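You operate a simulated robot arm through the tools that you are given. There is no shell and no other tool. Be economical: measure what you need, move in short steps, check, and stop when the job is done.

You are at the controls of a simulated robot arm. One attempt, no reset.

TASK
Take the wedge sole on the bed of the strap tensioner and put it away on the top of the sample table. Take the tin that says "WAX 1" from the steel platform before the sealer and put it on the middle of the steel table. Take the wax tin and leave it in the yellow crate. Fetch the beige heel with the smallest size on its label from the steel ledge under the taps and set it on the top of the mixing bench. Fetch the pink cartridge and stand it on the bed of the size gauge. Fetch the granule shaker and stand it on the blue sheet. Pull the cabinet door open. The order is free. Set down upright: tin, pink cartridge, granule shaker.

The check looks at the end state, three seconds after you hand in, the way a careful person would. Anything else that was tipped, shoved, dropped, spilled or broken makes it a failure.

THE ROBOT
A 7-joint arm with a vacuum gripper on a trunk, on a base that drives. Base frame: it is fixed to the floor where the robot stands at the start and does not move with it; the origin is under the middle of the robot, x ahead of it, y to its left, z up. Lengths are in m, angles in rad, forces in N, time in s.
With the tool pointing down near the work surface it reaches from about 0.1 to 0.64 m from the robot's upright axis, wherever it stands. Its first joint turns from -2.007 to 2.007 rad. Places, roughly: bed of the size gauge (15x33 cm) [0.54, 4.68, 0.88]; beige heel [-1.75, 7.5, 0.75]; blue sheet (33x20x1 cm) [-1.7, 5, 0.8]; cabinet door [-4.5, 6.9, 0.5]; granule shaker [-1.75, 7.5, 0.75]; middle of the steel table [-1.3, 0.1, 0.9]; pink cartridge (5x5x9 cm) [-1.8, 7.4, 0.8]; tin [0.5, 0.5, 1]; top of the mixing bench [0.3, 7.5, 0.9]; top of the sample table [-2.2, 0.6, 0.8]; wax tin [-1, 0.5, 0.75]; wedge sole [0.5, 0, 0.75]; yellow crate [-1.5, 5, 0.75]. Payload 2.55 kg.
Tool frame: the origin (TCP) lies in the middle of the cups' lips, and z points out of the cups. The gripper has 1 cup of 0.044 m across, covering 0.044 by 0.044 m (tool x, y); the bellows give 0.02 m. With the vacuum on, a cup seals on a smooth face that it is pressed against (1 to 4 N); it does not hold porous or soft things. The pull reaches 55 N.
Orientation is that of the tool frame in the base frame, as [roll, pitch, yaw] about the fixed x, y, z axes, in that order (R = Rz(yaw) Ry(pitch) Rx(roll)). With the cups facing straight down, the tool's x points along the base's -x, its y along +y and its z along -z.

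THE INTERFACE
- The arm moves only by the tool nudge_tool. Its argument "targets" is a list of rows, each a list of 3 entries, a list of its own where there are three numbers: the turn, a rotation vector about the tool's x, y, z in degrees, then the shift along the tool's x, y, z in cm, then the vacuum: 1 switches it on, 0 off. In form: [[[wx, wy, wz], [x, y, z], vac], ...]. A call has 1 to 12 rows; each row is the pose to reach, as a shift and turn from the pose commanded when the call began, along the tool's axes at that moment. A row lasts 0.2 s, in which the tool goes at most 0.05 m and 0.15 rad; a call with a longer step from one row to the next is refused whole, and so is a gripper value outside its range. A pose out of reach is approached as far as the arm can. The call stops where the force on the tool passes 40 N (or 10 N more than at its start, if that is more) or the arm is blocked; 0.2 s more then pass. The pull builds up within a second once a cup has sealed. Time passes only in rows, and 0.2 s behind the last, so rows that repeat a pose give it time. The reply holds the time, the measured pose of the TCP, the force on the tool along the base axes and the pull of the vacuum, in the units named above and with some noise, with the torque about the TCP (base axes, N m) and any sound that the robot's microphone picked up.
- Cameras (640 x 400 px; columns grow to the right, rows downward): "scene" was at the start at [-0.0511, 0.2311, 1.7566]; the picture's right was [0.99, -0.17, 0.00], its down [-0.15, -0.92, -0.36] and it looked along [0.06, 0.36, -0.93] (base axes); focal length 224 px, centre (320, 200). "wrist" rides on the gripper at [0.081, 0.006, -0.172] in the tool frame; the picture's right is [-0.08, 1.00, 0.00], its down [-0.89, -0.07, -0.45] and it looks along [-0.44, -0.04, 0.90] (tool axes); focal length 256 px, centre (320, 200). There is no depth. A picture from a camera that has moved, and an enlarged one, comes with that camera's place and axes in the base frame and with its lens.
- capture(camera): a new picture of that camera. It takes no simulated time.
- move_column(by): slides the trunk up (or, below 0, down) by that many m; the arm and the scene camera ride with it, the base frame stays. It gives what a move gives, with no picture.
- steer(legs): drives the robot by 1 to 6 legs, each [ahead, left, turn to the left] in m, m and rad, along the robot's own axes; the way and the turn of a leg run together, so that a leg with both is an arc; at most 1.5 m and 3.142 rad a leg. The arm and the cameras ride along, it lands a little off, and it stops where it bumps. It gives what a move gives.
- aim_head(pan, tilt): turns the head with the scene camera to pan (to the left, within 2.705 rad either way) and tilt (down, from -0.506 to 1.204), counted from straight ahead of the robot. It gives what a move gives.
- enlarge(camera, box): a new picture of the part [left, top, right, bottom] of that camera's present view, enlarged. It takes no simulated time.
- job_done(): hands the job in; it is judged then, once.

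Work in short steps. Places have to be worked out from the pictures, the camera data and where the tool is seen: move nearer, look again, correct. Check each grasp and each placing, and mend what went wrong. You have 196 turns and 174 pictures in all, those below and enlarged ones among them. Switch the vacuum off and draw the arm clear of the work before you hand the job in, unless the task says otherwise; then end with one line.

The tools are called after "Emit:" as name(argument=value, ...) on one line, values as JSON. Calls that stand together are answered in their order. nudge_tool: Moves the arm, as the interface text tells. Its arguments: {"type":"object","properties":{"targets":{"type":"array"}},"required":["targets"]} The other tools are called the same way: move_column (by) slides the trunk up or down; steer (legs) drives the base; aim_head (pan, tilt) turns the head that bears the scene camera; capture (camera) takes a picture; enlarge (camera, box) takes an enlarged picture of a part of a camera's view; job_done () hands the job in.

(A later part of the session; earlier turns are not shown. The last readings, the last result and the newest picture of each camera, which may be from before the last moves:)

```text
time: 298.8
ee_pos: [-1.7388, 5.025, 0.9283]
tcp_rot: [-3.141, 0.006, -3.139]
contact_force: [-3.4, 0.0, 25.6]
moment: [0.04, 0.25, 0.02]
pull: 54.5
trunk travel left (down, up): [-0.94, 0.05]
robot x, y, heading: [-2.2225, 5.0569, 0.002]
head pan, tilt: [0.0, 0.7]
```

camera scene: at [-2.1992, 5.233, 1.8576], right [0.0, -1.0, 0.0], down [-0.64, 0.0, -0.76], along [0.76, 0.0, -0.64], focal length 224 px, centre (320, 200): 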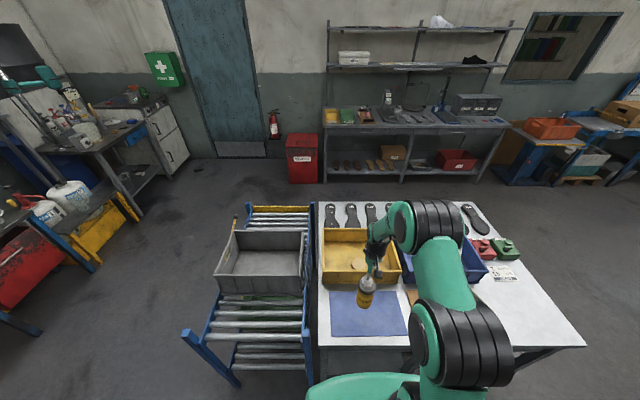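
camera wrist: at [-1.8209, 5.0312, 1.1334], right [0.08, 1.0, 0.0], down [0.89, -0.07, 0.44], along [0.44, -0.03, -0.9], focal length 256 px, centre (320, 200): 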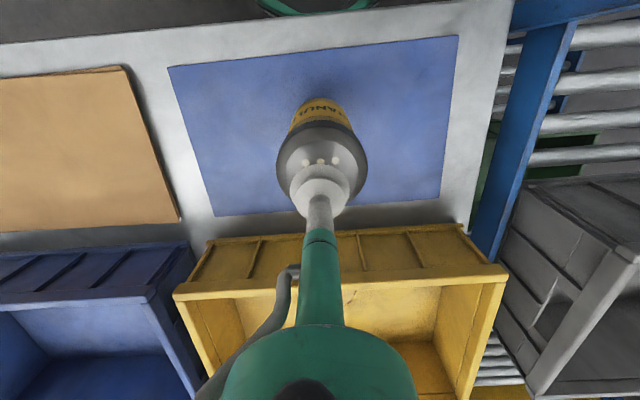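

Firm contact. Ease 2 mm, release, rise.

Emit:
nudge_tool(targets=[[[0, 0, 0], [0, 0, -0.3], 1], [[0, 0, 0], [0, 0, -0.3], 0], [[0, 0, 0], [0, 0, -0.3], 0], [[0, 0, 0], [0, 0, -0.3], 0], [[0, 0, 0], [0, 0, -1], 0], [[0, 0, 0], [0, 0, -3], 0], [[0, 0, 0], [0, 0, -7], 0], [[0, 0, 0], [0, 0, -11], 0], [[0, 0, 0], [2, 0, -15], 0], [[0, 0, 0], [6, 0, -18], 0], [[0, 0, 0], [10, 0, -19], 0]])

Emit:
capture(camera="wrist")

Emit:
enlarge(camera="scene", box=[290, 190, 490, 350])

```text
time: 301.2
ee_pos: [-1.8401, 5.0256, 1.1148]
tcp_rot: [3.14, 0.001, -3.141]
contact_force: [-0.3, 0.6, -0.3]
moment: [-0.04, 0.01, 0.01]
pull: 0.2
trunk travel left (down, up): [-0.94, 0.05]
robot x, y, heading: [-2.2259, 5.0548, -0.001]
head pan, tilt: [0.0, 0.7]
```

```text
71 pictures are left
camera wrist: at [-1.9213, 5.0304, 1.2883], right [0.08, 1.0, 0.0], down [0.89, -0.07, 0.45], along [0.44, -0.03, -0.9], focal length 256 px, centre (320, 200)
```

wrist: 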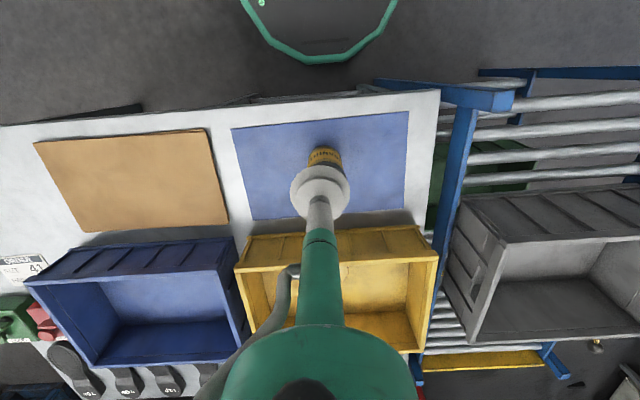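

```text
2.50 times, centred on (390, 270) of scene
camera zoom: at [-2.2011, 5.233, 1.8576], right [0.0, -1.0, 0.0], down [-0.64, 0.0, -0.77], along [0.77, 0.0, -0.64], focal length 561 px, centre (145, 25)
```

zoom: 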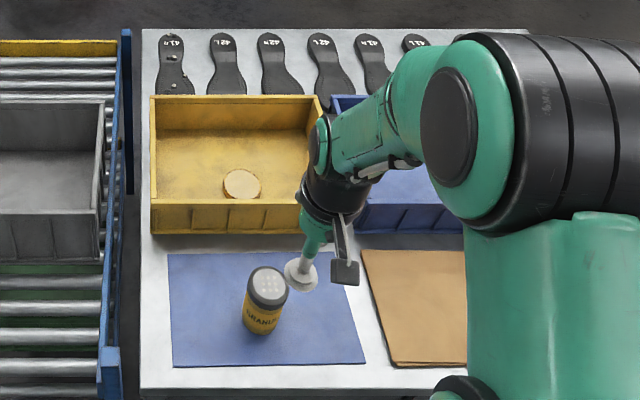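

The shaker stands on the blue sheet. Now toward the cabinet door: move left/back and look.

Emit:
steer(legs=[[-0.3, 0, 0], [0, 0, 1.571], [0.7, 0, 0], [0, 1.1, 0]])

Emit:
aim_head(pan=0.4, tilt=0.5)

Emit:
capture(camera="scene")

```text
time: 315.8
ee_pos: [-3.6046, 6.135, 1.115]
tcp_rot: [3.139, -0.001, -1.563]
contact_force: [0.4, 0.0, -0.6]
moment: [-0.02, -0.01, -0.02]
pull: 0.1
trunk travel left (down, up): [-0.94, 0.05]
robot x, y, heading: [-3.6337, 5.7505, 1.578]
head pan, tilt: [0.0, 0.7]
```

```text
time: 316.7
ee_pos: [-3.6057, 6.1351, 1.1153]
tcp_rot: [3.14, 0.0, -1.562]
contact_force: [-0.8, 0.3, -0.3]
moment: [-0.01, -0.02, -0.02]
pull: 0.1
trunk travel left (down, up): [-0.94, 0.05]
robot x, y, heading: [-3.6354, 5.7525, 1.578]
head pan, tilt: [0.4, 0.499]
```

```text
69 pictures are left
camera scene: at [-3.846, 5.7702, 1.8753], right [0.92, 0.4, 0.0], down [0.19, -0.44, -0.88], along [-0.35, 0.81, -0.48], focal length 224 px, centre (320, 200)
```

scene: 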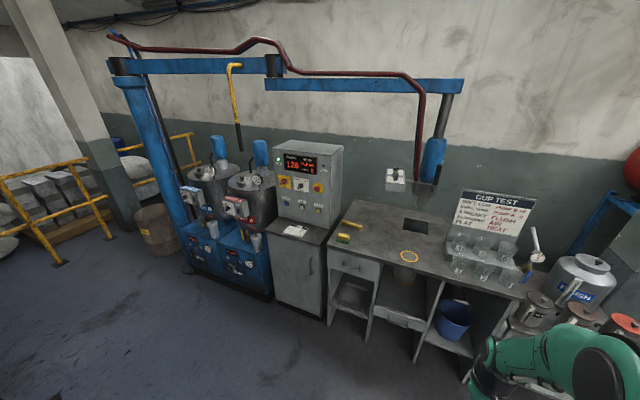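

Emit:
enlarge(camera="scene", box=[240, 200, 400, 340])

```text
2.86 times, centred on (320, 270) of scene
camera zoom: at [-3.846, 5.7702, 1.8753], right [0.92, 0.4, 0.0], down [0.19, -0.44, -0.88], along [-0.35, 0.81, -0.48], focal length 641 px, centre (320, 0)
```

zoom: 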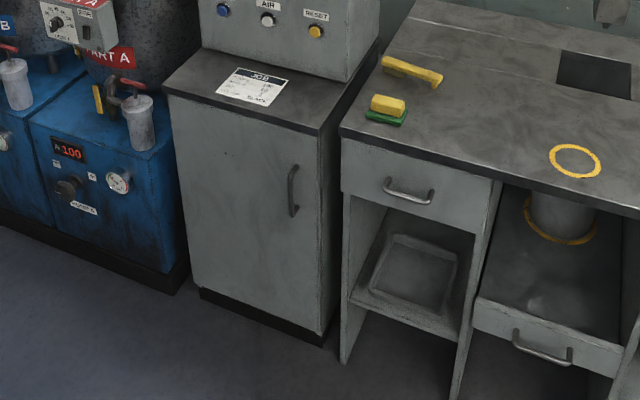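

The cabinet's door (hinge left at x ≈ -4.755, handle right at x ≈ -4.39, z ≈ 0.67) faces -y at y ≈ 6.87. I plan to suck the panel below the handle with a horizontal tool. First lower the trunk and extend in free space.

Emit:
move_column(by=-0.5)

Emit:
nudge_tool(targets=[[[0, 0, 0], [-4, 0, 0], 0], [[0, 0, 0], [-8, 0, 0], 0], [[0, 0, 0], [-12, 0, 0], 0], [[0, 0, 0], [-16, 0, 0], 0], [[0, 0, 0], [-16, 0, 0], 0]])

Emit:
nudge_tool(targets=[[[0, -8, 0], [0, 0, 0], 0], [[0, -16, 0], [0, 0, 0], 0], [[0, -24, 0], [0, 0, 0], 0], [[0, -32, 0], [0, 0, 0], 0], [[0, -40, 0], [0, 0, 0], 0], [[0, -48, 0], [0, 0, 0], 0], [[0, -56, 0], [0, 0, 0], 0], [[0, -64, 0], [0, 0, 0], 0], [[0, -72, 0], [0, 0, 0], 0], [[0, -80, 0], [0, 0, 0], 0], [[0, -88, 0], [0, 0, 0], 0], [[0, -90, 0], [0, 0, 0], 0]])

Emit:
capture(camera="wrist")

```text
refused: -0.5 is not a number from -0.4 to 0.4
```

```text
time: 317.9
ee_pos: [-3.6085, 6.2957, 1.1162]
tcp_rot: [3.139, 0.0, -1.561]
contact_force: [0.4, 0.1, -0.5]
moment: [0.03, -0.06, 0.0]
pull: 0.0
trunk travel left (down, up): [-0.94, 0.05]
robot x, y, heading: [-3.6322, 5.7475, 1.577]
head pan, tilt: [0.4, 0.499]
```

```text
time: 320.5
ee_pos: [-3.5914, 6.3181, 1.1416]
tcp_rot: [3.005, 1.24, -1.681]
contact_force: [0.8, -0.2, 0.6]
moment: [0.01, 0.0, 0.01]
pull: 0.0
out of reach, approached as far as the arm can: row 5, 6, 7, 8, 9, 10, 11, 12
trunk travel left (down, up): [-0.94, 0.05]
robot x, y, heading: [-3.6324, 5.7456, 1.582]
head pan, tilt: [0.4, 0.499]
```

```text
67 pictures are left
camera wrist: at [-3.5941, 6.1268, 1.1211], right [-0.99, 0.01, 0.12], down [0.12, -0.13, 0.98], along [0.02, 0.99, 0.13], focal length 256 px, centre (320, 200)
```

wrist: 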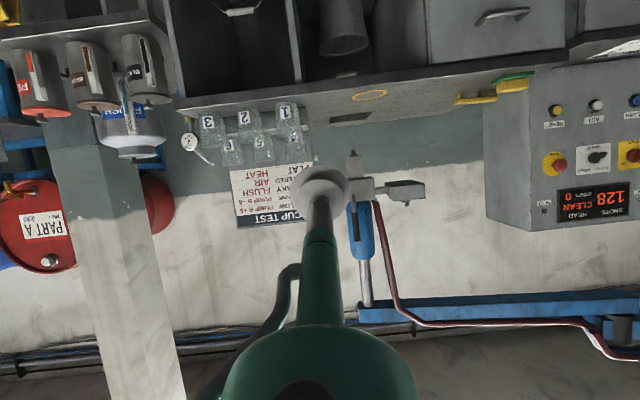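

Nearly horizontal (19° short) at the arm's limit. Lower the trunk 0.4 and try finishing the rotation with the tool further forward.

Emit:
move_column(by=-0.4)

Emit:
nudge_tool(targets=[[[0, -3, 0], [0, 0, 3], 0], [[0, -7, 0], [0, 0, 6], 0], [[0, -12, 0], [0, 0, 8], 0], [[0, -19, 0], [0, 0, 8], 0], [[0, -19, 0], [0, 0, 8], 0]])

```text
time: 324.3
ee_pos: [-3.5894, 6.3172, 0.7405]
tcp_rot: [3.005, 1.241, -1.682]
contact_force: [-1.2, 0.0, -0.1]
moment: [-0.01, -0.01, -0.02]
pull: 0.0
trunk travel left (down, up): [-0.54, 0.45]
robot x, y, heading: [-3.6304, 5.7463, 1.578]
head pan, tilt: [0.4, 0.499]
```

```text
time: 325.5
ee_pos: [-3.562, 6.4742, 0.7228]
tcp_rot: [1.541, 1.524, -3.14]
contact_force: [-0.2, -0.5, -0.1]
moment: [-0.01, 0.0, 0.01]
pull: 0.0
out of reach, approached as far as the arm can: row 1, 2, 3, 4, 5
trunk travel left (down, up): [-0.54, 0.45]
robot x, y, heading: [-3.6363, 5.749, 1.581]
head pan, tilt: [0.4, 0.499]
```

Now the tool points horizontally along +y. Lower the trunk further to z ≈ 0.5 and drive to face the door with a gap.

Emit:
move_column(by=-0.22)

Emit:
steer(legs=[[0, 0.83, 0], [0.29, 0, -0.008]])

Emit:
capture(camera="wrist")

Emit:
aim_head(pan=0, tilt=0.7)

Emit:
capture(camera="scene")

```text
time: 327.8
ee_pos: [-3.5628, 6.4738, 0.5028]
tcp_rot: [1.532, 1.527, 3.133]
contact_force: [-0.1, -0.3, 0.0]
moment: [0.03, 0.0, 0.02]
pull: 0.0
trunk travel left (down, up): [-0.32, 0.67]
robot x, y, heading: [-3.6341, 5.7522, 1.574]
head pan, tilt: [0.4, 0.499]
```

```text
time: 333.9
ee_pos: [-4.3894, 6.7542, 0.5018]
tcp_rot: [1.539, 1.526, 3.128]
contact_force: [-0.3, 0.9, -0.5]
moment: [0.0, 0.01, -0.02]
pull: 0.0
trunk travel left (down, up): [-0.32, 0.67]
robot x, y, heading: [-4.467, 6.0299, 1.574]
head pan, tilt: [0.4, 0.499]
```

```text
66 pictures are left
camera wrist: at [-4.3963, 6.5816, 0.4215], right [-0.99, -0.02, 0.12], down [0.12, -0.44, 0.89], along [0.04, 0.9, 0.44], focal length 256 px, centre (320, 200)
```

wrist: 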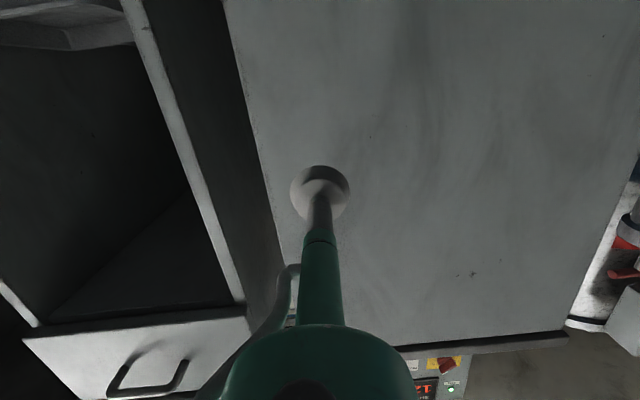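

```text
time: 334.7
ee_pos: [-4.3891, 6.7548, 0.5012]
tcp_rot: [1.541, 1.526, 3.131]
contact_force: [0.1, -0.3, 0.3]
moment: [0.02, 0.04, -0.03]
pull: 0.0
trunk travel left (down, up): [-0.32, 0.67]
robot x, y, heading: [-4.4698, 6.0315, 1.578]
head pan, tilt: [0.0, 0.7]
```

```text
65 pictures are left
camera scene: at [-4.6442, 6.055, 1.2376], right [1.0, 0.0, 0.0], down [0.0, -0.64, -0.77], along [0.0, 0.77, -0.64], focal length 224 px, centre (320, 200)
```

scene: 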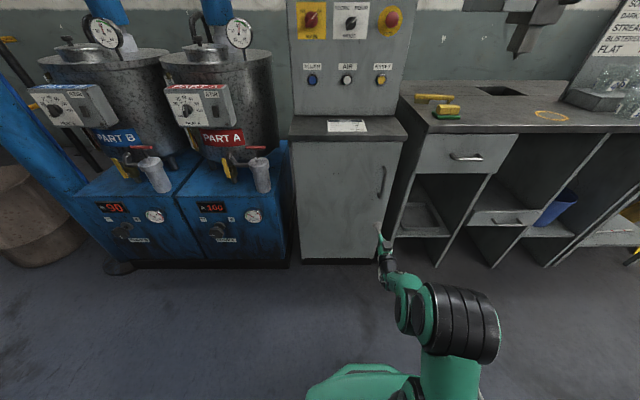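

Door panel is at y ≈ 6.88 and the cup is 12 cm away, below the handle. Drive ahead 0.09, then press with vacuum.

Emit:
steer(legs=[[0.09, 0, 0]])

Emit:
nudge_tool(targets=[[[0, 0, 0], [0, 0, 1], 1], [[0, 0, 0], [0, 0, 2], 1], [[0, 0, 0], [0, 0, 3], 1], [[0, 0, 0], [0, 0, 3], 1]])

```text
time: 335.8
ee_pos: [-4.3883, 6.845, 0.5019]
tcp_rot: [1.543, 1.529, 3.131]
contact_force: [-0.3, 0.2, -0.6]
moment: [-0.01, -0.01, 0.02]
pull: 0.1
trunk travel left (down, up): [-0.32, 0.67]
robot x, y, heading: [-4.4701, 6.1216, 1.571]
head pan, tilt: [0.0, 0.7]
```

```text
time: 336.6
ee_pos: [-4.3888, 6.8634, 0.5036]
tcp_rot: [1.437, 1.527, 3.029]
contact_force: [-3.0, -19.2, 11.3]
moment: [-0.35, -0.05, -0.56]
pull: 54.7
trunk travel left (down, up): [-0.32, 0.67]
robot x, y, heading: [-4.4679, 6.1221, 1.575]
head pan, tilt: [0.0, 0.7]
stopped in row 3: the force on the tool passed its limit at 41 N (the readings are from after the stop); the commanded pose is now the measured one
```

Sealed on the door. Pull back gently with the arm first.

Emit:
nudge_tool(targets=[[[0, 0, 0], [0, 0, -1], 1], [[0, 0, 0], [0, 0, -2], 1], [[0, 0, 0], [0, 0, -3], 1], [[0, 0, 0], [0, 0, -3], 1]])

Emit:
capture(camera="scene")

```text
time: 337.6
ee_pos: [-4.3903, 6.8437, 0.502]
tcp_rot: [1.492, 1.532, 3.089]
contact_force: [-16.0, 3.7, 13.7]
moment: [-0.03, -0.25, -0.99]
pull: 55.1
out of reach, approached as far as the arm can: row 3, 4
trunk travel left (down, up): [-0.32, 0.67]
robot x, y, heading: [-4.4666, 6.1216, 1.573]
head pan, tilt: [0.0, 0.7]
```

```text
64 pictures are left
camera scene: at [-4.6458, 6.1423, 1.2375], right [1.0, 0.0, 0.0], down [0.0, -0.64, -0.77], along [0.0, 0.77, -0.64], focal length 224 px, centre (320, 200)
```

scene: 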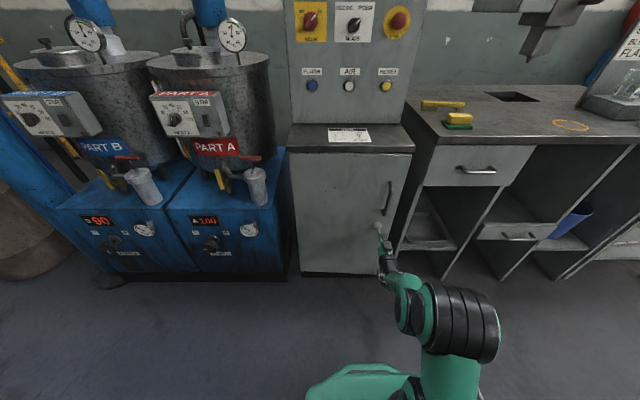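

The door seems to give. I now swing the robot rigidly about the hinge (-4.76, 6.87) by an arc of 0.2 rad.

Emit:
steer(legs=[[-0.06, 0.15, -0.2]])

Emit:
capture(camera="scene")

```text
time: 339.0
ee_pos: [-4.3994, 6.7676, 0.5005]
tcp_rot: [1.581, 1.529, 2.974]
contact_force: [-14.2, 4.8, 12.1]
moment: [0.0, -0.01, -0.48]
pull: 55.6
trunk travel left (down, up): [-0.32, 0.67]
robot x, y, heading: [-4.6254, 6.0749, 1.369]
head pan, tilt: [0.0, 0.7]
```

```text
63 pictures are left
camera scene: at [-4.792, 6.1338, 1.2375], right [0.98, -0.2, 0.0], down [-0.13, -0.63, -0.77], along [0.15, 0.75, -0.64], focal length 224 px, centre (320, 200)
```

scene: 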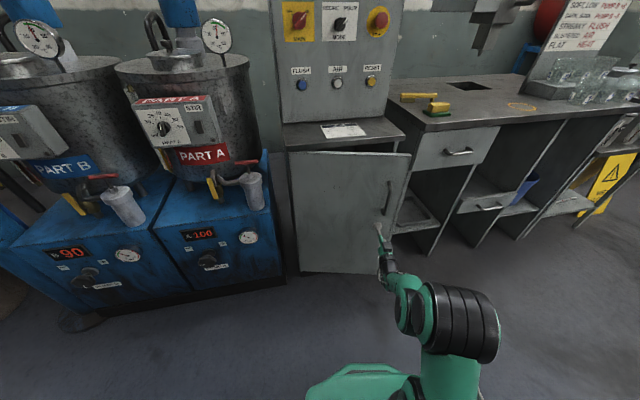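

The door follows. Continue the arc by 0.3 rad.

Emit:
steer(legs=[[-0.088, 0.225, -0.3]])

Emit:
steer(legs=[[-0.088, 0.225, -0.3]])

Emit:
capture(camera="scene")

```text
time: 340.8
ee_pos: [-4.4471, 6.6672, 0.5001]
tcp_rot: [1.572, 1.529, 2.665]
contact_force: [-5.7, 5.4, 4.1]
moment: [0.1, 0.19, -0.29]
pull: 55.1
trunk travel left (down, up): [-0.32, 0.67]
robot x, y, heading: [-4.8606, 6.0716, 1.072]
head pan, tilt: [0.0, 0.7]
```

```text
time: 342.5
ee_pos: [-4.5193, 6.5846, 0.4995]
tcp_rot: [1.565, 1.529, 2.364]
contact_force: [-7.0, 10.0, 1.7]
moment: [0.26, 0.31, -0.27]
pull: 54.8
trunk travel left (down, up): [-0.32, 0.67]
robot x, y, heading: [-5.0945, 6.1354, 0.769]
head pan, tilt: [0.0, 0.7]
```

```text
62 pictures are left
camera scene: at [-5.197, 6.2806, 1.2375], right [0.7, -0.72, 0.0], down [-0.46, -0.45, -0.77], along [0.55, 0.53, -0.64], focal length 224 px, centre (320, 200)
```

scene: 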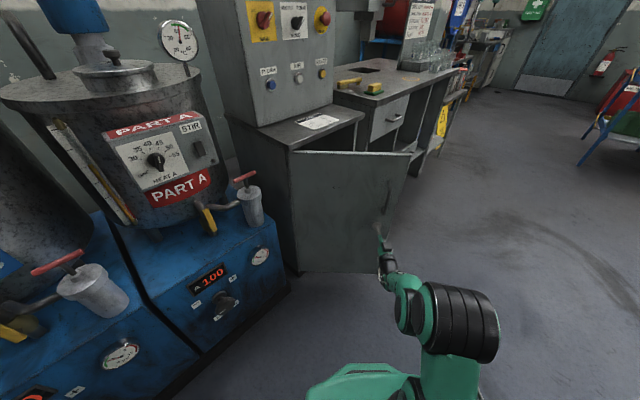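

About 50° open. Continue 0.3 and then 0.2 rad more.

Emit:
steer(legs=[[-0.088, 0.225, -0.3]])

Emit:
steer(legs=[[-0.059, 0.15, -0.2]])

Emit:
capture(camera="scene")

```text
time: 344.3
ee_pos: [-4.6135, 6.5282, 0.4998]
tcp_rot: [1.558, 1.524, 2.057]
contact_force: [7.8, -16.8, 0.7]
moment: [-0.35, -0.13, -0.34]
pull: 54.6
trunk travel left (down, up): [-0.32, 0.67]
robot x, y, heading: [-5.2929, 6.2671, 0.475]
head pan, tilt: [0.0, 0.7]
```

```text
time: 345.7
ee_pos: [-4.6873, 6.5053, 0.5]
tcp_rot: [1.562, 1.525, 1.858]
contact_force: [3.0, -12.0, -0.2]
moment: [-0.13, -0.04, -0.32]
pull: 54.8
trunk travel left (down, up): [-0.32, 0.67]
robot x, y, heading: [-5.4025, 6.3879, 0.274]
head pan, tilt: [0.0, 0.7]
```

```text
61 pictures are left
camera scene: at [-5.4284, 6.5618, 1.2377], right [0.27, -0.96, 0.0], down [-0.62, -0.17, -0.77], along [0.74, 0.21, -0.64], focal length 224 px, centre (320, 200)
```

scene: 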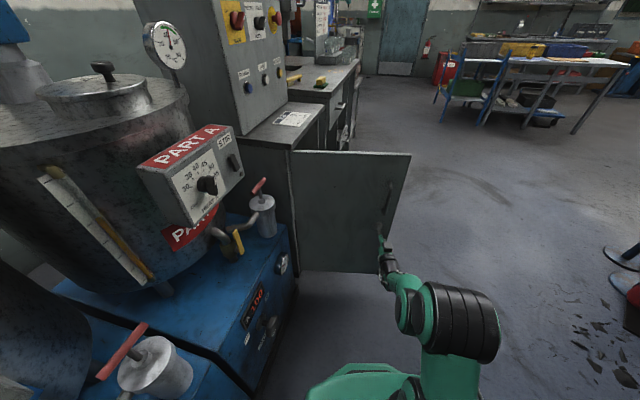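

Door is about 80° open. Release the vacuum and back off straight.

Emit:
nudge_tool(targets=[[[0, 0, 0], [0, 0, 0], 0], [[0, 0, 0], [0, 0, 0], 0], [[0, 0, 0], [0, 0, 0], 0], [[0, 0, 0], [0, 0, 0], 0]])

Emit:
steer(legs=[[-0.15, 0, 0]])

Emit:
capture(camera="scene")

```text
time: 346.7
ee_pos: [-4.6871, 6.506, 0.4994]
tcp_rot: [1.568, 1.528, 1.863]
contact_force: [0.5, 0.4, -0.6]
moment: [0.0, 0.01, 0.0]
pull: 0.0
trunk travel left (down, up): [-0.32, 0.67]
robot x, y, heading: [-5.4064, 6.3842, 0.277]
head pan, tilt: [0.0, 0.7]
```

```text
time: 348.1
ee_pos: [-4.8298, 6.4661, 0.5]
tcp_rot: [1.564, 1.528, 1.86]
contact_force: [0.1, -0.4, -0.8]
moment: [0.0, -0.01, 0.02]
pull: 0.1
trunk travel left (down, up): [-0.32, 0.67]
robot x, y, heading: [-5.546, 6.3452, 0.278]
head pan, tilt: [0.0, 0.7]
```

```text
60 pictures are left
camera scene: at [-5.5712, 6.5223, 1.2376], right [0.27, -0.96, 0.0], down [-0.62, -0.18, -0.76], along [0.74, 0.21, -0.64], focal length 224 px, centre (320, 200)
```

scene: 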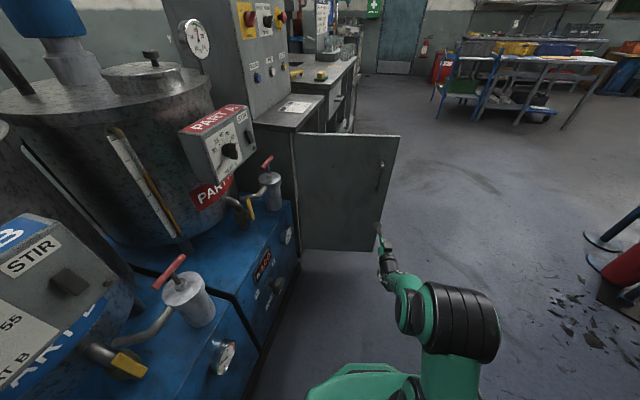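

Door stays open. I drive off along y ≈ 5.95 toward +x, keeping clear of door and floor shards.

Emit:
steer(legs=[[0, -0.42, 0], [0, 0, -0.278], [1.5, 0, 0], [1.3, 0, 0]])

Emit:
nudge_tool(targets=[[[0, 8, 0], [0, 0, 0], 0], [[0, 16, 0], [0, 0, -2], 0], [[0, 24, 0], [0, 0, -4], 0], [[0, 32, 0], [0, 0, -6], 0], [[0, 40, 0], [0, 0, -8], 0], [[0, 48, 0], [0, 0, -10], 0], [[0, 56, 0], [0, 0, -12], 0], [[0, 64, 0], [0, 0, -14], 0], [[0, 72, 0], [0, 0, -16], 0], [[0, 80, 0], [0, 0, -18], 0], [[0, 88, 0], [0, 0, -20], 0], [[0, 88, 0], [0, 0, -20], 0]])

Emit:
move_column(by=0.4)

Emit:
move_column(by=0.22)

```text
time: 364.8
ee_pos: [-1.9088, 5.8658, 0.4988]
tcp_rot: [1.565, 1.527, 1.585]
contact_force: [0.1, -0.7, -0.2]
moment: [0.02, 0.02, 0.01]
pull: 0.2
trunk travel left (down, up): [-0.32, 0.67]
robot x, y, heading: [-2.633, 5.9446, -0.004]
head pan, tilt: [0.0, 0.7]
```

```text
time: 367.4
ee_pos: [-2.1106, 5.8634, 0.4993]
tcp_rot: [3.098, 0.034, -3.123]
contact_force: [-0.6, 0.3, 0.3]
moment: [-0.01, 0.01, 0.02]
pull: 0.0
trunk travel left (down, up): [-0.32, 0.67]
robot x, y, heading: [-2.6331, 5.947, -0.004]
head pan, tilt: [0.0, 0.7]
```

```text
time: 371.2
ee_pos: [-2.1095, 5.8617, 0.8994]
tcp_rot: [3.098, 0.034, -3.124]
contact_force: [0.2, 0.1, 0.4]
moment: [-0.04, -0.01, 0.0]
pull: 0.2
trunk travel left (down, up): [-0.72, 0.27]
robot x, y, heading: [-2.6312, 5.9461, -0.0]
head pan, tilt: [0.0, 0.7]
```

```text
time: 373.6
ee_pos: [-2.1102, 5.8614, 1.1191]
tcp_rot: [3.099, 0.035, -3.121]
contact_force: [-0.1, 0.2, -0.7]
moment: [0.01, -0.01, 0.02]
pull: 0.1
trunk travel left (down, up): [-0.94, 0.05]
robot x, y, heading: [-2.6307, 5.9491, 0.003]
head pan, tilt: [0.0, 0.7]
```

Level and retract the tool, then drive back down the aisle to the strap tensioner.

Emit:
nudge_tool(targets=[[[1.2, 1, 0], [4, 2, 0], 0], [[2.5, 2, -1], [8, 4, 0], 0], [[2.5, 2, -1], [12, 6, 0], 0], [[2.5, 2, -1], [14, 7, 0], 0], [[2.5, 2, -1], [14, 7, 0], 0]])

Emit:
steer(legs=[[0.15, 0, 0], [0, -1.4, 0], [0, -1.35, 0], [1.5, 0, 0], [0.62, 0, 0]])

Emit:
steer(legs=[[0, -1.5, 0], [0, -1.5, 0], [0, -0.25, 0]])

Emit:
capture(camera="scene")

Emit:
capture(camera="wrist")

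```text
time: 374.8
ee_pos: [-2.2507, 5.9291, 1.1185]
tcp_rot: [-3.141, 0.0, -3.106]
contact_force: [0.2, -0.3, 0.5]
moment: [-0.01, 0.04, 0.02]
pull: 0.0
trunk travel left (down, up): [-0.94, 0.05]
robot x, y, heading: [-2.6305, 5.9461, 0.002]
head pan, tilt: [0.0, 0.7]
```

```text
time: 399.2
ee_pos: [0.029, 3.1875, 1.1192]
tcp_rot: [-3.141, 0.0, -3.107]
contact_force: [0.6, 0.5, -1.1]
moment: [0.01, 0.03, 0.0]
pull: 0.1
trunk travel left (down, up): [-0.94, 0.05]
robot x, y, heading: [-0.3527, 3.2031, 0.001]
head pan, tilt: [0.0, 0.7]
```

```text
time: 415.1
ee_pos: [0.0094, -0.0731, 1.1177]
tcp_rot: [-3.14, 0.0, -3.106]
contact_force: [0.4, 0.0, -0.4]
moment: [-0.01, -0.02, 0.01]
pull: 0.1
trunk travel left (down, up): [-0.94, 0.05]
robot x, y, heading: [-0.3716, -0.0566, -0.006]
head pan, tilt: [0.0, 0.7]
```

```text
59 pictures are left
camera scene: at [-0.3458, 0.1211, 1.8576], right [0.0, -1.0, 0.0], down [-0.64, 0.0, -0.76], along [0.76, 0.0, -0.64], focal length 224 px, centre (320, 200)
```

scene: 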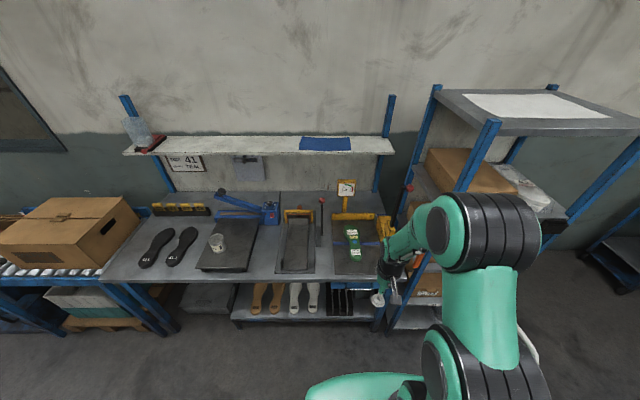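

```text
58 pictures are left
camera wrist: at [-0.0711, -0.0701, 1.2905], right [0.04, 1.0, 0.0], down [0.89, -0.04, 0.45], along [0.45, -0.02, -0.9], focal length 256 px, centre (320, 200)
```

wrist: 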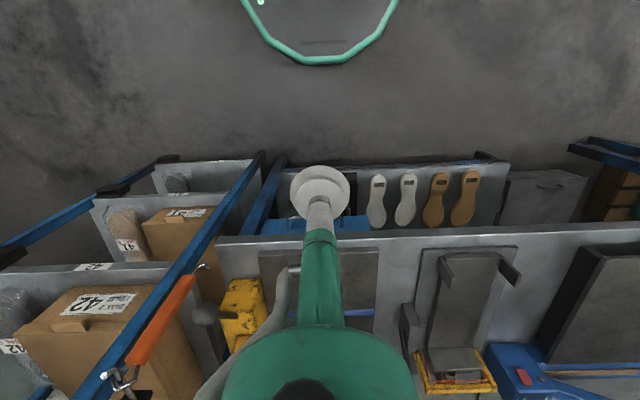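

Sole at about (0.485, -0.09, 0.84). Drive to about (-0.04, 0.0) and extend over it.

Emit:
steer(legs=[[0, 0.06, 0.006], [0.33, 0, 0]])

Emit:
nudge_tool(targets=[[[0, 0, 0], [-3, -1.5, 2], 0], [[0, 0, 0], [-6, -3, 4], 0], [[0, 0, 0], [-9, -5, 6], 0], [[0, 0, 0], [-12, -7, 8], 0], [[0, 0, 0], [-12, -7, 8], 0]])

Emit:
capture(camera="wrist")

```text
time: 417.8
ee_pos: [0.3408, -0.0093, 1.1179]
tcp_rot: [3.141, -0.001, -3.101]
contact_force: [0.1, 0.0, -0.5]
moment: [0.02, 0.0, 0.03]
pull: 0.0
trunk travel left (down, up): [-0.94, 0.05]
robot x, y, heading: [-0.0419, 0.0073, -0.0]
head pan, tilt: [0.0, 0.7]
```

```text
time: 419.0
ee_pos: [0.4622, -0.0755, 1.0384]
tcp_rot: [3.141, 0.002, -3.099]
contact_force: [-0.7, -0.3, 0.8]
moment: [-0.03, -0.01, 0.04]
pull: 0.0
trunk travel left (down, up): [-0.94, 0.05]
robot x, y, heading: [-0.0412, 0.0039, 0.002]
head pan, tilt: [0.0, 0.7]
```

```text
57 pictures are left
camera wrist: at [0.3799, -0.0737, 1.2116], right [0.04, 1.0, 0.0], down [0.89, -0.03, 0.45], along [0.45, -0.02, -0.89], focal length 256 px, centre (320, 200)
```

wrist: 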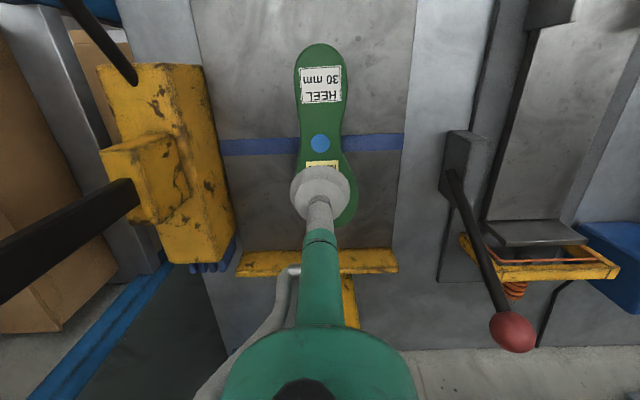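

The blue dot marks the sole's middle at about (0.474, -0.079). I descend onto it.

Emit:
nudge_tool(targets=[[[0, 0, 0], [-1.1, -0.3, 4], 1], [[0, 0, 0], [-1.1, -0.3, 8], 1], [[0, 0, 0], [-1.1, -0.3, 12], 1], [[0, 0, 0], [-1.1, -0.3, 14], 1], [[0, 0, 0], [-1.1, -0.3, 14], 1]])

Emit:
capture(camera="wrist")

```text
time: 420.2
ee_pos: [0.4731, -0.0782, 0.8983]
tcp_rot: [-3.141, -0.001, -3.101]
contact_force: [-0.3, 0.6, -0.8]
moment: [-0.02, 0.03, 0.0]
pull: 0.0
trunk travel left (down, up): [-0.94, 0.05]
robot x, y, heading: [-0.0386, 0.0047, 0.007]
head pan, tilt: [0.0, 0.7]
```

```text
56 pictures are left
camera wrist: at [0.393, -0.0762, 1.0705], right [0.04, 1.0, 0.0], down [0.89, -0.03, 0.45], along [0.45, -0.02, -0.89], focal length 256 px, centre (320, 200)
```

wrist: 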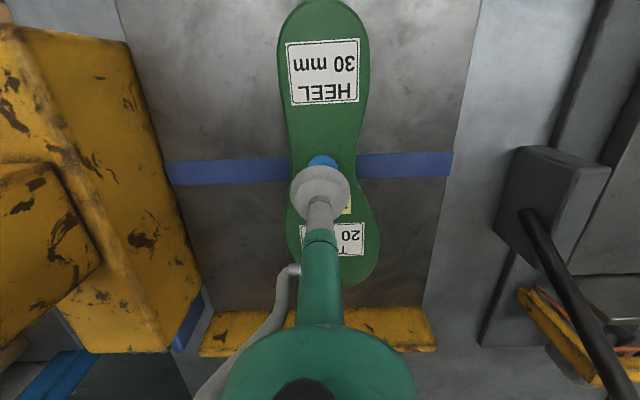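

Emit:
nudge_tool(targets=[[[0, 0, 0], [0, 0, 2], 1], [[0, 0, 0], [0, 0, 3.2], 1], [[0, 0, 0], [0, 0, 4], 1], [[0, 0, 0], [0, 0, 4], 1]])

```text
time: 421.2
ee_pos: [0.4759, -0.0779, 0.8636]
tcp_rot: [-3.14, 0.012, -3.099]
contact_force: [-2.7, 0.3, 35.9]
moment: [0.18, 0.42, -0.03]
pull: 55.0
trunk travel left (down, up): [-0.94, 0.05]
robot x, y, heading: [-0.0428, 0.0056, 0.006]
head pan, tilt: [0.0, 0.7]
```

Sealed. Lift and check.

Emit:
nudge_tool(targets=[[[0, 0, 0], [0, 0, -1], 1], [[0, 0, 0], [0, 0, -3], 1], [[0, 0, 0], [0, 0, -6], 1], [[0, 0, 0], [0, 0, -10], 1], [[0, 0, 0], [0, 0, -14], 1], [[0, 0, 0], [0, 0, -18], 1], [[0, 0, 0], [0, 0, -18], 1]])

Emit:
capture(camera="wrist")

```text
time: 422.8
ee_pos: [0.4742, -0.0774, 1.0374]
tcp_rot: [3.141, 0.0, -3.1]
contact_force: [-0.5, 0.2, -2.3]
moment: [-0.01, -0.02, -0.01]
pull: 55.1
trunk travel left (down, up): [-0.94, 0.05]
robot x, y, heading: [-0.0428, 0.0046, 0.003]
head pan, tilt: [0.0, 0.7]
```

```text
55 pictures are left
camera wrist: at [0.3932, -0.0752, 1.2109], right [0.04, 1.0, 0.0], down [0.89, -0.03, 0.44], along [0.44, -0.02, -0.9], focal length 256 px, centre (320, 200)
```

wrist: 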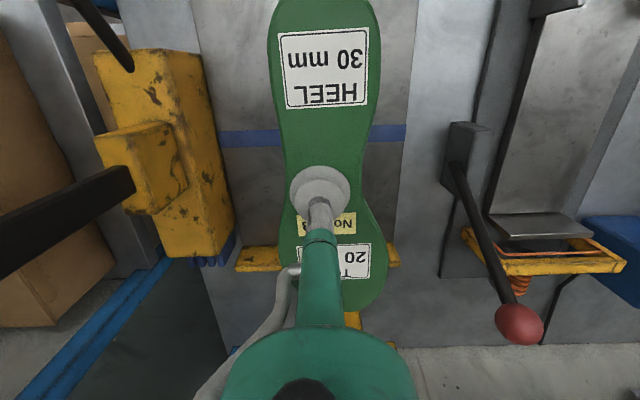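

Sole is held. I retract, back off, drive to y ≈ 2 and turn toward -x to look at the sample table.

Emit:
nudge_tool(targets=[[[0, 0, 0], [3, 1.5, -2], 1], [[0, 0, 0], [6, 3, -4], 1], [[0, 0, 0], [9, 5, -6], 1], [[0, 0, 0], [12, 7, -8], 1], [[0, 0, 0], [12, 7, -8], 1]])

Emit:
steer(legs=[[-0.32, 0, 0], [0, 1.5, 0], [0, 0.5, 0], [0, 0, 1.57], [0, 0, 1.57], [0.9, 0, 0]])

Emit:
aim_head(pan=0.3, tilt=0.6)

Emit:
capture(camera="scene")

```text
time: 424.0
ee_pos: [0.3528, -0.0132, 1.1184]
tcp_rot: [-3.141, -0.001, -3.1]
contact_force: [0.0, -0.6, -2.7]
moment: [0.02, 0.03, -0.01]
pull: 54.9
trunk travel left (down, up): [-0.94, 0.05]
robot x, y, heading: [-0.0402, 0.0077, 0.002]
head pan, tilt: [0.0, 0.7]
```

```text
time: 447.7
ee_pos: [-1.6735, 1.9759, 1.1182]
tcp_rot: [3.141, 0.0, 0.071]
contact_force: [0.0, 0.8, -1.9]
moment: [0.02, -0.02, 0.01]
pull: 54.7
trunk travel left (down, up): [-0.94, 0.05]
robot x, y, heading: [-1.284, 1.9711, -3.11]
head pan, tilt: [0.0, 0.7]
```

```text
time: 448.5
ee_pos: [-1.6737, 1.9758, 1.1196]
tcp_rot: [3.141, 0.0, 0.071]
contact_force: [0.5, 0.4, -2.5]
moment: [0.02, -0.03, 0.02]
pull: 54.8
trunk travel left (down, up): [-0.94, 0.05]
robot x, y, heading: [-1.2792, 1.9723, -3.104]
head pan, tilt: [0.3, 0.6]
```

```text
54 pictures are left
camera scene: at [-1.2987, 1.7654, 1.8662], right [-0.33, 0.94, 0.0], down [0.53, 0.19, -0.83], along [-0.78, -0.27, -0.56], focal length 224 px, centre (320, 200)
```

scene: 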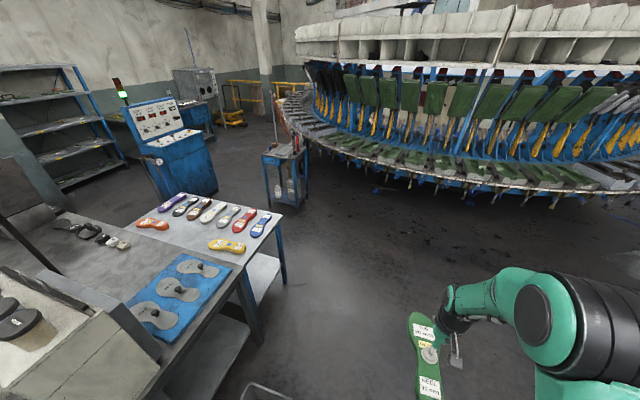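

Emit:
enlarge(camera="scene", box=[80, 170, 310, 320])

```text
2.67 times, centred on (195, 245) of scene
camera zoom: at [-1.2987, 1.7654, 1.8662], right [-0.33, 0.94, 0.0], down [0.53, 0.19, -0.83], along [-0.78, -0.27, -0.56], focal length 598 px, centre (653, 80)
```

zoom: 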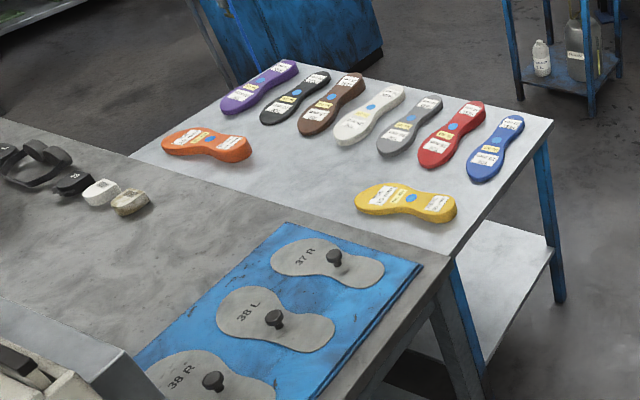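

The gap on the sample table is between the orange and yellow soles, centred at about (-2.08, 0.535), reachable best from the far (-x) side. I drive round there, facing +x.

Emit:
steer(legs=[[1.3, 0, -0.035], [0, 0, 1.57], [0, 0, 1.57], [-0.4, 0, 0]])

Emit:
aim_head(pan=-1.2, tilt=0.6)

Emit:
capture(camera="scene")

```text
time: 464.8
ee_pos: [-2.5794, 1.9299, 1.1192]
tcp_rot: [-3.141, 0.0, -3.088]
contact_force: [0.0, -0.4, -2.1]
moment: [-0.04, 0.02, 0.0]
pull: 55.1
trunk travel left (down, up): [-0.94, 0.05]
robot x, y, heading: [-2.9756, 1.9447, 0.017]
head pan, tilt: [0.3, 0.6]
```

```text
time: 466.4
ee_pos: [-2.5796, 1.9311, 1.119]
tcp_rot: [-3.141, -0.001, -3.089]
contact_force: [-0.6, 0.3, -1.8]
moment: [-0.03, 0.0, 0.0]
pull: 54.8
trunk travel left (down, up): [-0.94, 0.05]
robot x, y, heading: [-2.9734, 1.9441, 0.011]
head pan, tilt: [-1.201, 0.6]
```

```text
52 pictures are left
camera scene: at [-3.0018, 2.0374, 1.8662], right [-0.93, -0.38, 0.0], down [-0.21, 0.52, -0.83], along [0.31, -0.76, -0.56], focal length 224 px, centre (320, 200)
```

scene: 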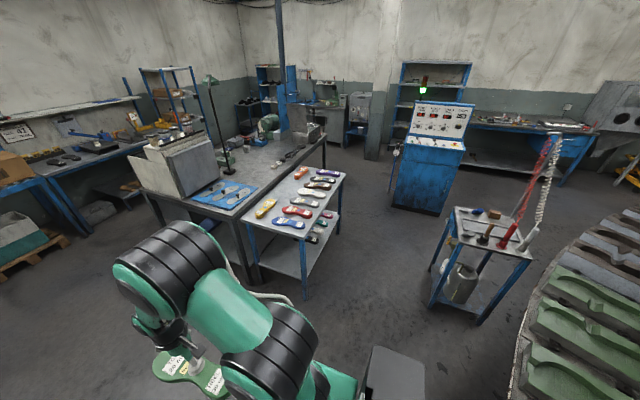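

Path is clear between the table and the blue stand. Drive ahead 0.08, then right 1.4.

Emit:
steer(legs=[[0.08, 0, -0.011], [0, -1.4, 0]])

Emit:
aim_head(pan=0, tilt=0.8)

Emit:
capture(camera="scene")

Emit:
capture(camera="wrist")

```text
time: 474.1
ee_pos: [-2.4955, 0.5214, 1.119]
tcp_rot: [3.141, -0.002, -3.102]
contact_force: [-1.1, 0.4, -3.3]
moment: [-0.01, 0.03, 0.02]
pull: 54.6
trunk travel left (down, up): [-0.94, 0.05]
robot x, y, heading: [-2.8877, 0.5398, 0.009]
head pan, tilt: [-1.201, 0.6]
```

```text
time: 475.5
ee_pos: [-2.4966, 0.5214, 1.1176]
tcp_rot: [3.14, -0.001, -3.102]
contact_force: [-0.2, -0.1, -1.7]
moment: [-0.01, 0.05, 0.04]
pull: 55.2
trunk travel left (down, up): [-0.94, 0.05]
robot x, y, heading: [-2.8934, 0.5356, 0.002]
head pan, tilt: [0.0, 0.799]
```

```text
51 pictures are left
camera scene: at [-2.8689, 0.7152, 1.8493], right [0.0, -1.0, 0.0], down [-0.72, 0.0, -0.7], along [0.7, 0.0, -0.72], focal length 224 px, centre (320, 200)
```

scene: 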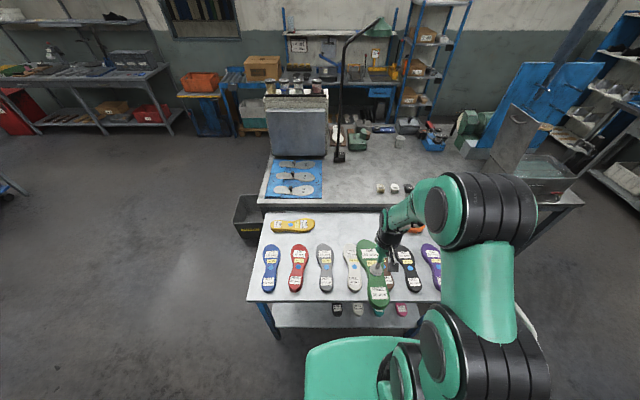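

```text
50 pictures are left
camera wrist: at [-2.5776, 0.5234, 1.291], right [0.04, 1.0, 0.0], down [0.89, -0.03, 0.45], along [0.45, -0.02, -0.9], focal length 256 px, centre (320, 200)
```

wrist: 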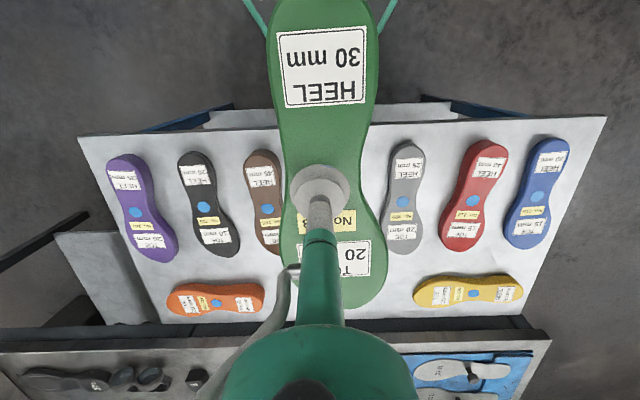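

Clear view: the gap centre is (-2.07…-2.11, 0.55). I first turn the sole by 90° about the tool axis so it lies along y.

Emit:
nudge_tool(targets=[[[0, 0, 8], [0, 0, 0], 1], [[0, 0, 16], [0, 0, 0], 1], [[0, 0, 24], [0, 0, 0], 1], [[0, 0, 32], [0, 0, 0], 1], [[0, 0, 40], [0, 0, 0], 1], [[0, 0, 48], [0, 0, 0], 1], [[0, 0, 56], [0, 0, 0], 1], [[0, 0, 64], [0, 0, 0], 1], [[0, 0, 72], [0, 0, 0], 1], [[0, 0, 80], [0, 0, 0], 1], [[0, 0, 87], [0, 0, 0], 1], [[0, 0, 87], [0, 0, 0], 1]])

Emit:
capture(camera="wrist")

```text
time: 478.1
ee_pos: [-2.4959, 0.5215, 1.1184]
tcp_rot: [3.141, 0.0, 1.662]
contact_force: [0.7, 0.7, -2.0]
moment: [0.02, 0.04, 0.01]
pull: 55.1
trunk travel left (down, up): [-0.94, 0.05]
robot x, y, heading: [-2.8905, 0.5402, 0.004]
head pan, tilt: [0.0, 0.799]
```

```text
49 pictures are left
camera wrist: at [-2.4975, 0.6013, 1.2909], right [1.0, 0.01, 0.0], down [0.01, -0.9, 0.45], along [0.01, -0.45, -0.9], focal length 256 px, centre (320, 200)
```

wrist: 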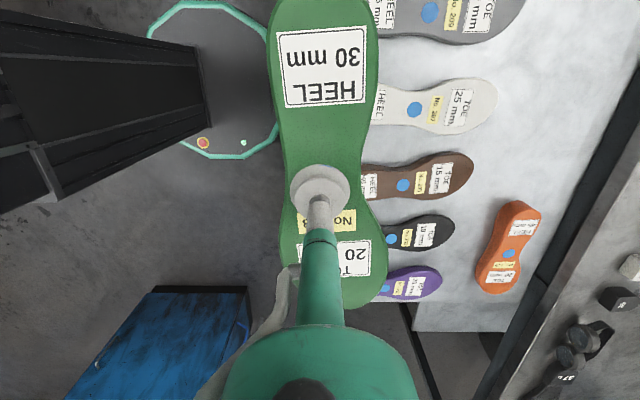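

The sole now lies along y. Drive ahead 0.11, lower the trunk 0.1, then extend over the gap.

Emit:
steer(legs=[[0.11, 0.01, -0.004]])

Emit:
move_column(by=-0.1)

Emit:
nudge_tool(targets=[[[0, 0, 0], [0.3, 4, 0], 1], [[0, 0, 0], [0.6, 8, 0], 1], [[0, 0, 0], [1, 12, 0], 1], [[0, 0, 0], [1, 16, 0], 1], [[0, 0, 0], [1, 20, 0], 1], [[0, 0, 0], [1, 23, 0], 1], [[0, 0, 0], [1, 23, 0], 1]])

Emit:
capture(camera="wrist")

Emit:
capture(camera="scene")

```text
time: 479.3
ee_pos: [-2.3871, 0.53, 1.1182]
tcp_rot: [3.141, 0.002, 1.661]
contact_force: [0.2, -0.7, -1.8]
moment: [-0.01, 0.04, 0.03]
pull: 54.7
trunk travel left (down, up): [-0.94, 0.05]
robot x, y, heading: [-2.7785, 0.5486, -0.002]
head pan, tilt: [0.0, 0.799]
```

```text
time: 480.6
ee_pos: [-2.3863, 0.5292, 1.0196]
tcp_rot: [-3.14, 0.0, 1.659]
contact_force: [0.0, -0.9, -1.8]
moment: [0.03, 0.02, 0.0]
pull: 54.7
trunk travel left (down, up): [-0.84, 0.15]
robot x, y, heading: [-2.7778, 0.5512, 0.0]
head pan, tilt: [0.0, 0.799]
```

```text
time: 482.2
ee_pos: [-2.1622, 0.5602, 1.0188]
tcp_rot: [3.139, -0.001, 1.662]
contact_force: [0.4, -0.3, -1.4]
moment: [0.03, 0.01, -0.01]
pull: 55.1
out of reach, approached as far as the arm can: row 6, 7
trunk travel left (down, up): [-0.84, 0.15]
robot x, y, heading: [-2.7782, 0.552, -0.004]
head pan, tilt: [0.0, 0.799]
```

```text
48 pictures are left
camera wrist: at [-2.1635, 0.6404, 1.1903], right [1.0, 0.01, 0.0], down [0.01, -0.9, 0.45], along [0.01, -0.45, -0.9], focal length 256 px, centre (320, 200)
```

wrist: 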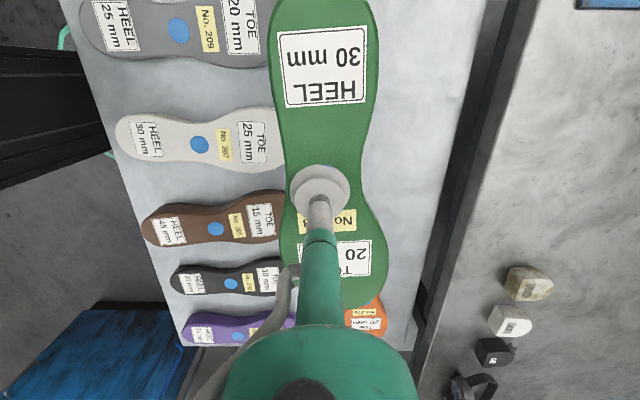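

```text
47 pictures are left
camera scene: at [-2.7598, 0.7253, 1.7493], right [0.0, -1.0, 0.0], down [-0.72, 0.0, -0.7], along [0.7, 0.0, -0.72], focal length 224 px, centre (320, 200)
```

scene: 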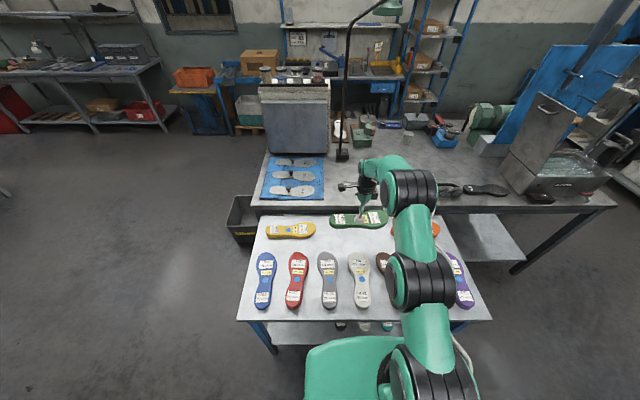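

Position is right; lowering extends the reach. I go lower while moving outward a few cm more.

Emit:
nudge_tool(targets=[[[0, 0, 0], [-0.3, 1, 3], 1], [[0, 0, 0], [-0.6, 2, 6], 1], [[0, 0, 0], [-1, 3, 8], 1], [[0, 0, 0], [-1, 4, 10], 1], [[0, 0, 0], [-1, 5, 12], 1], [[0, 0, 0], [-1, 5, 12], 1]])

Emit:
capture(camera="wrist")

Emit:
enlarge(camera="scene", box=[220, 180, 500, 340])

```text
time: 483.6
ee_pos: [-2.1239, 0.555, 0.8949]
tcp_rot: [-3.14, 0.0, 1.661]
contact_force: [0.3, -0.8, -2.8]
moment: [0.05, 0.05, -0.01]
pull: 54.5
out of reach, approached as far as the arm can: row 4, 5, 6
trunk travel left (down, up): [-0.84, 0.15]
robot x, y, heading: [-2.7802, 0.5474, -0.002]
head pan, tilt: [0.0, 0.799]
```

```text
46 pictures are left
camera wrist: at [-2.1241, 0.6349, 1.0683], right [1.0, 0.01, 0.0], down [0.01, -0.9, 0.45], along [0.01, -0.45, -0.9], focal length 256 px, centre (320, 200)
```

wrist: 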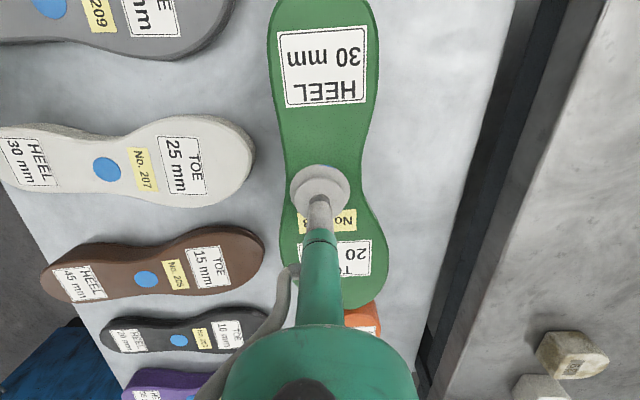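

```text
2.29 times, centred on (360, 260) of scene
camera zoom: at [-2.7583, 0.7253, 1.7493], right [0.0, -1.0, 0.0], down [-0.72, 0.0, -0.7], along [0.7, 0.0, -0.72], focal length 513 px, centre (229, 63)
```

zoom: 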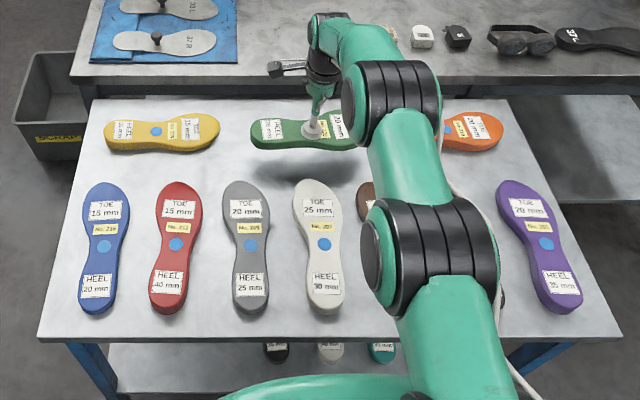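

Fits well between the neighbours; I shift 1.5 cm toward the yellow one and lower.

Emit:
nudge_tool(targets=[[[0, 0, 0], [1, 0, 1], 1], [[0, 0, 0], [1.5, 0, 2], 1], [[0, 0, 0], [1.5, 0, 3], 1], [[0, 0, 0], [1.5, 0, 3], 1]])

Emit:
nudge_tool(targets=[[[0, 0, 0], [0, 0, 0.6], 1], [[0, 0, 0], [0, 0, 1.1], 1], [[0, 0, 0], [0, 0, 1.1], 1]])

```text
time: 484.6
ee_pos: [-2.1234, 0.5694, 0.8656]
tcp_rot: [3.141, 0.001, 1.66]
contact_force: [0.3, 0.6, -1.7]
moment: [0.04, 0.02, -0.01]
pull: 55.1
trunk travel left (down, up): [-0.84, 0.15]
robot x, y, heading: [-2.7799, 0.5485, 0.0]
head pan, tilt: [0.0, 0.799]
```

```text
time: 485.4
ee_pos: [-2.1234, 0.5698, 0.8553]
tcp_rot: [3.141, -0.002, 1.66]
contact_force: [0.2, 1.3, -2.4]
moment: [0.05, 0.05, -0.01]
pull: 55.0
trunk travel left (down, up): [-0.84, 0.15]
robot x, y, heading: [-2.7734, 0.5518, -0.005]
head pan, tilt: [0.0, 0.799]
```

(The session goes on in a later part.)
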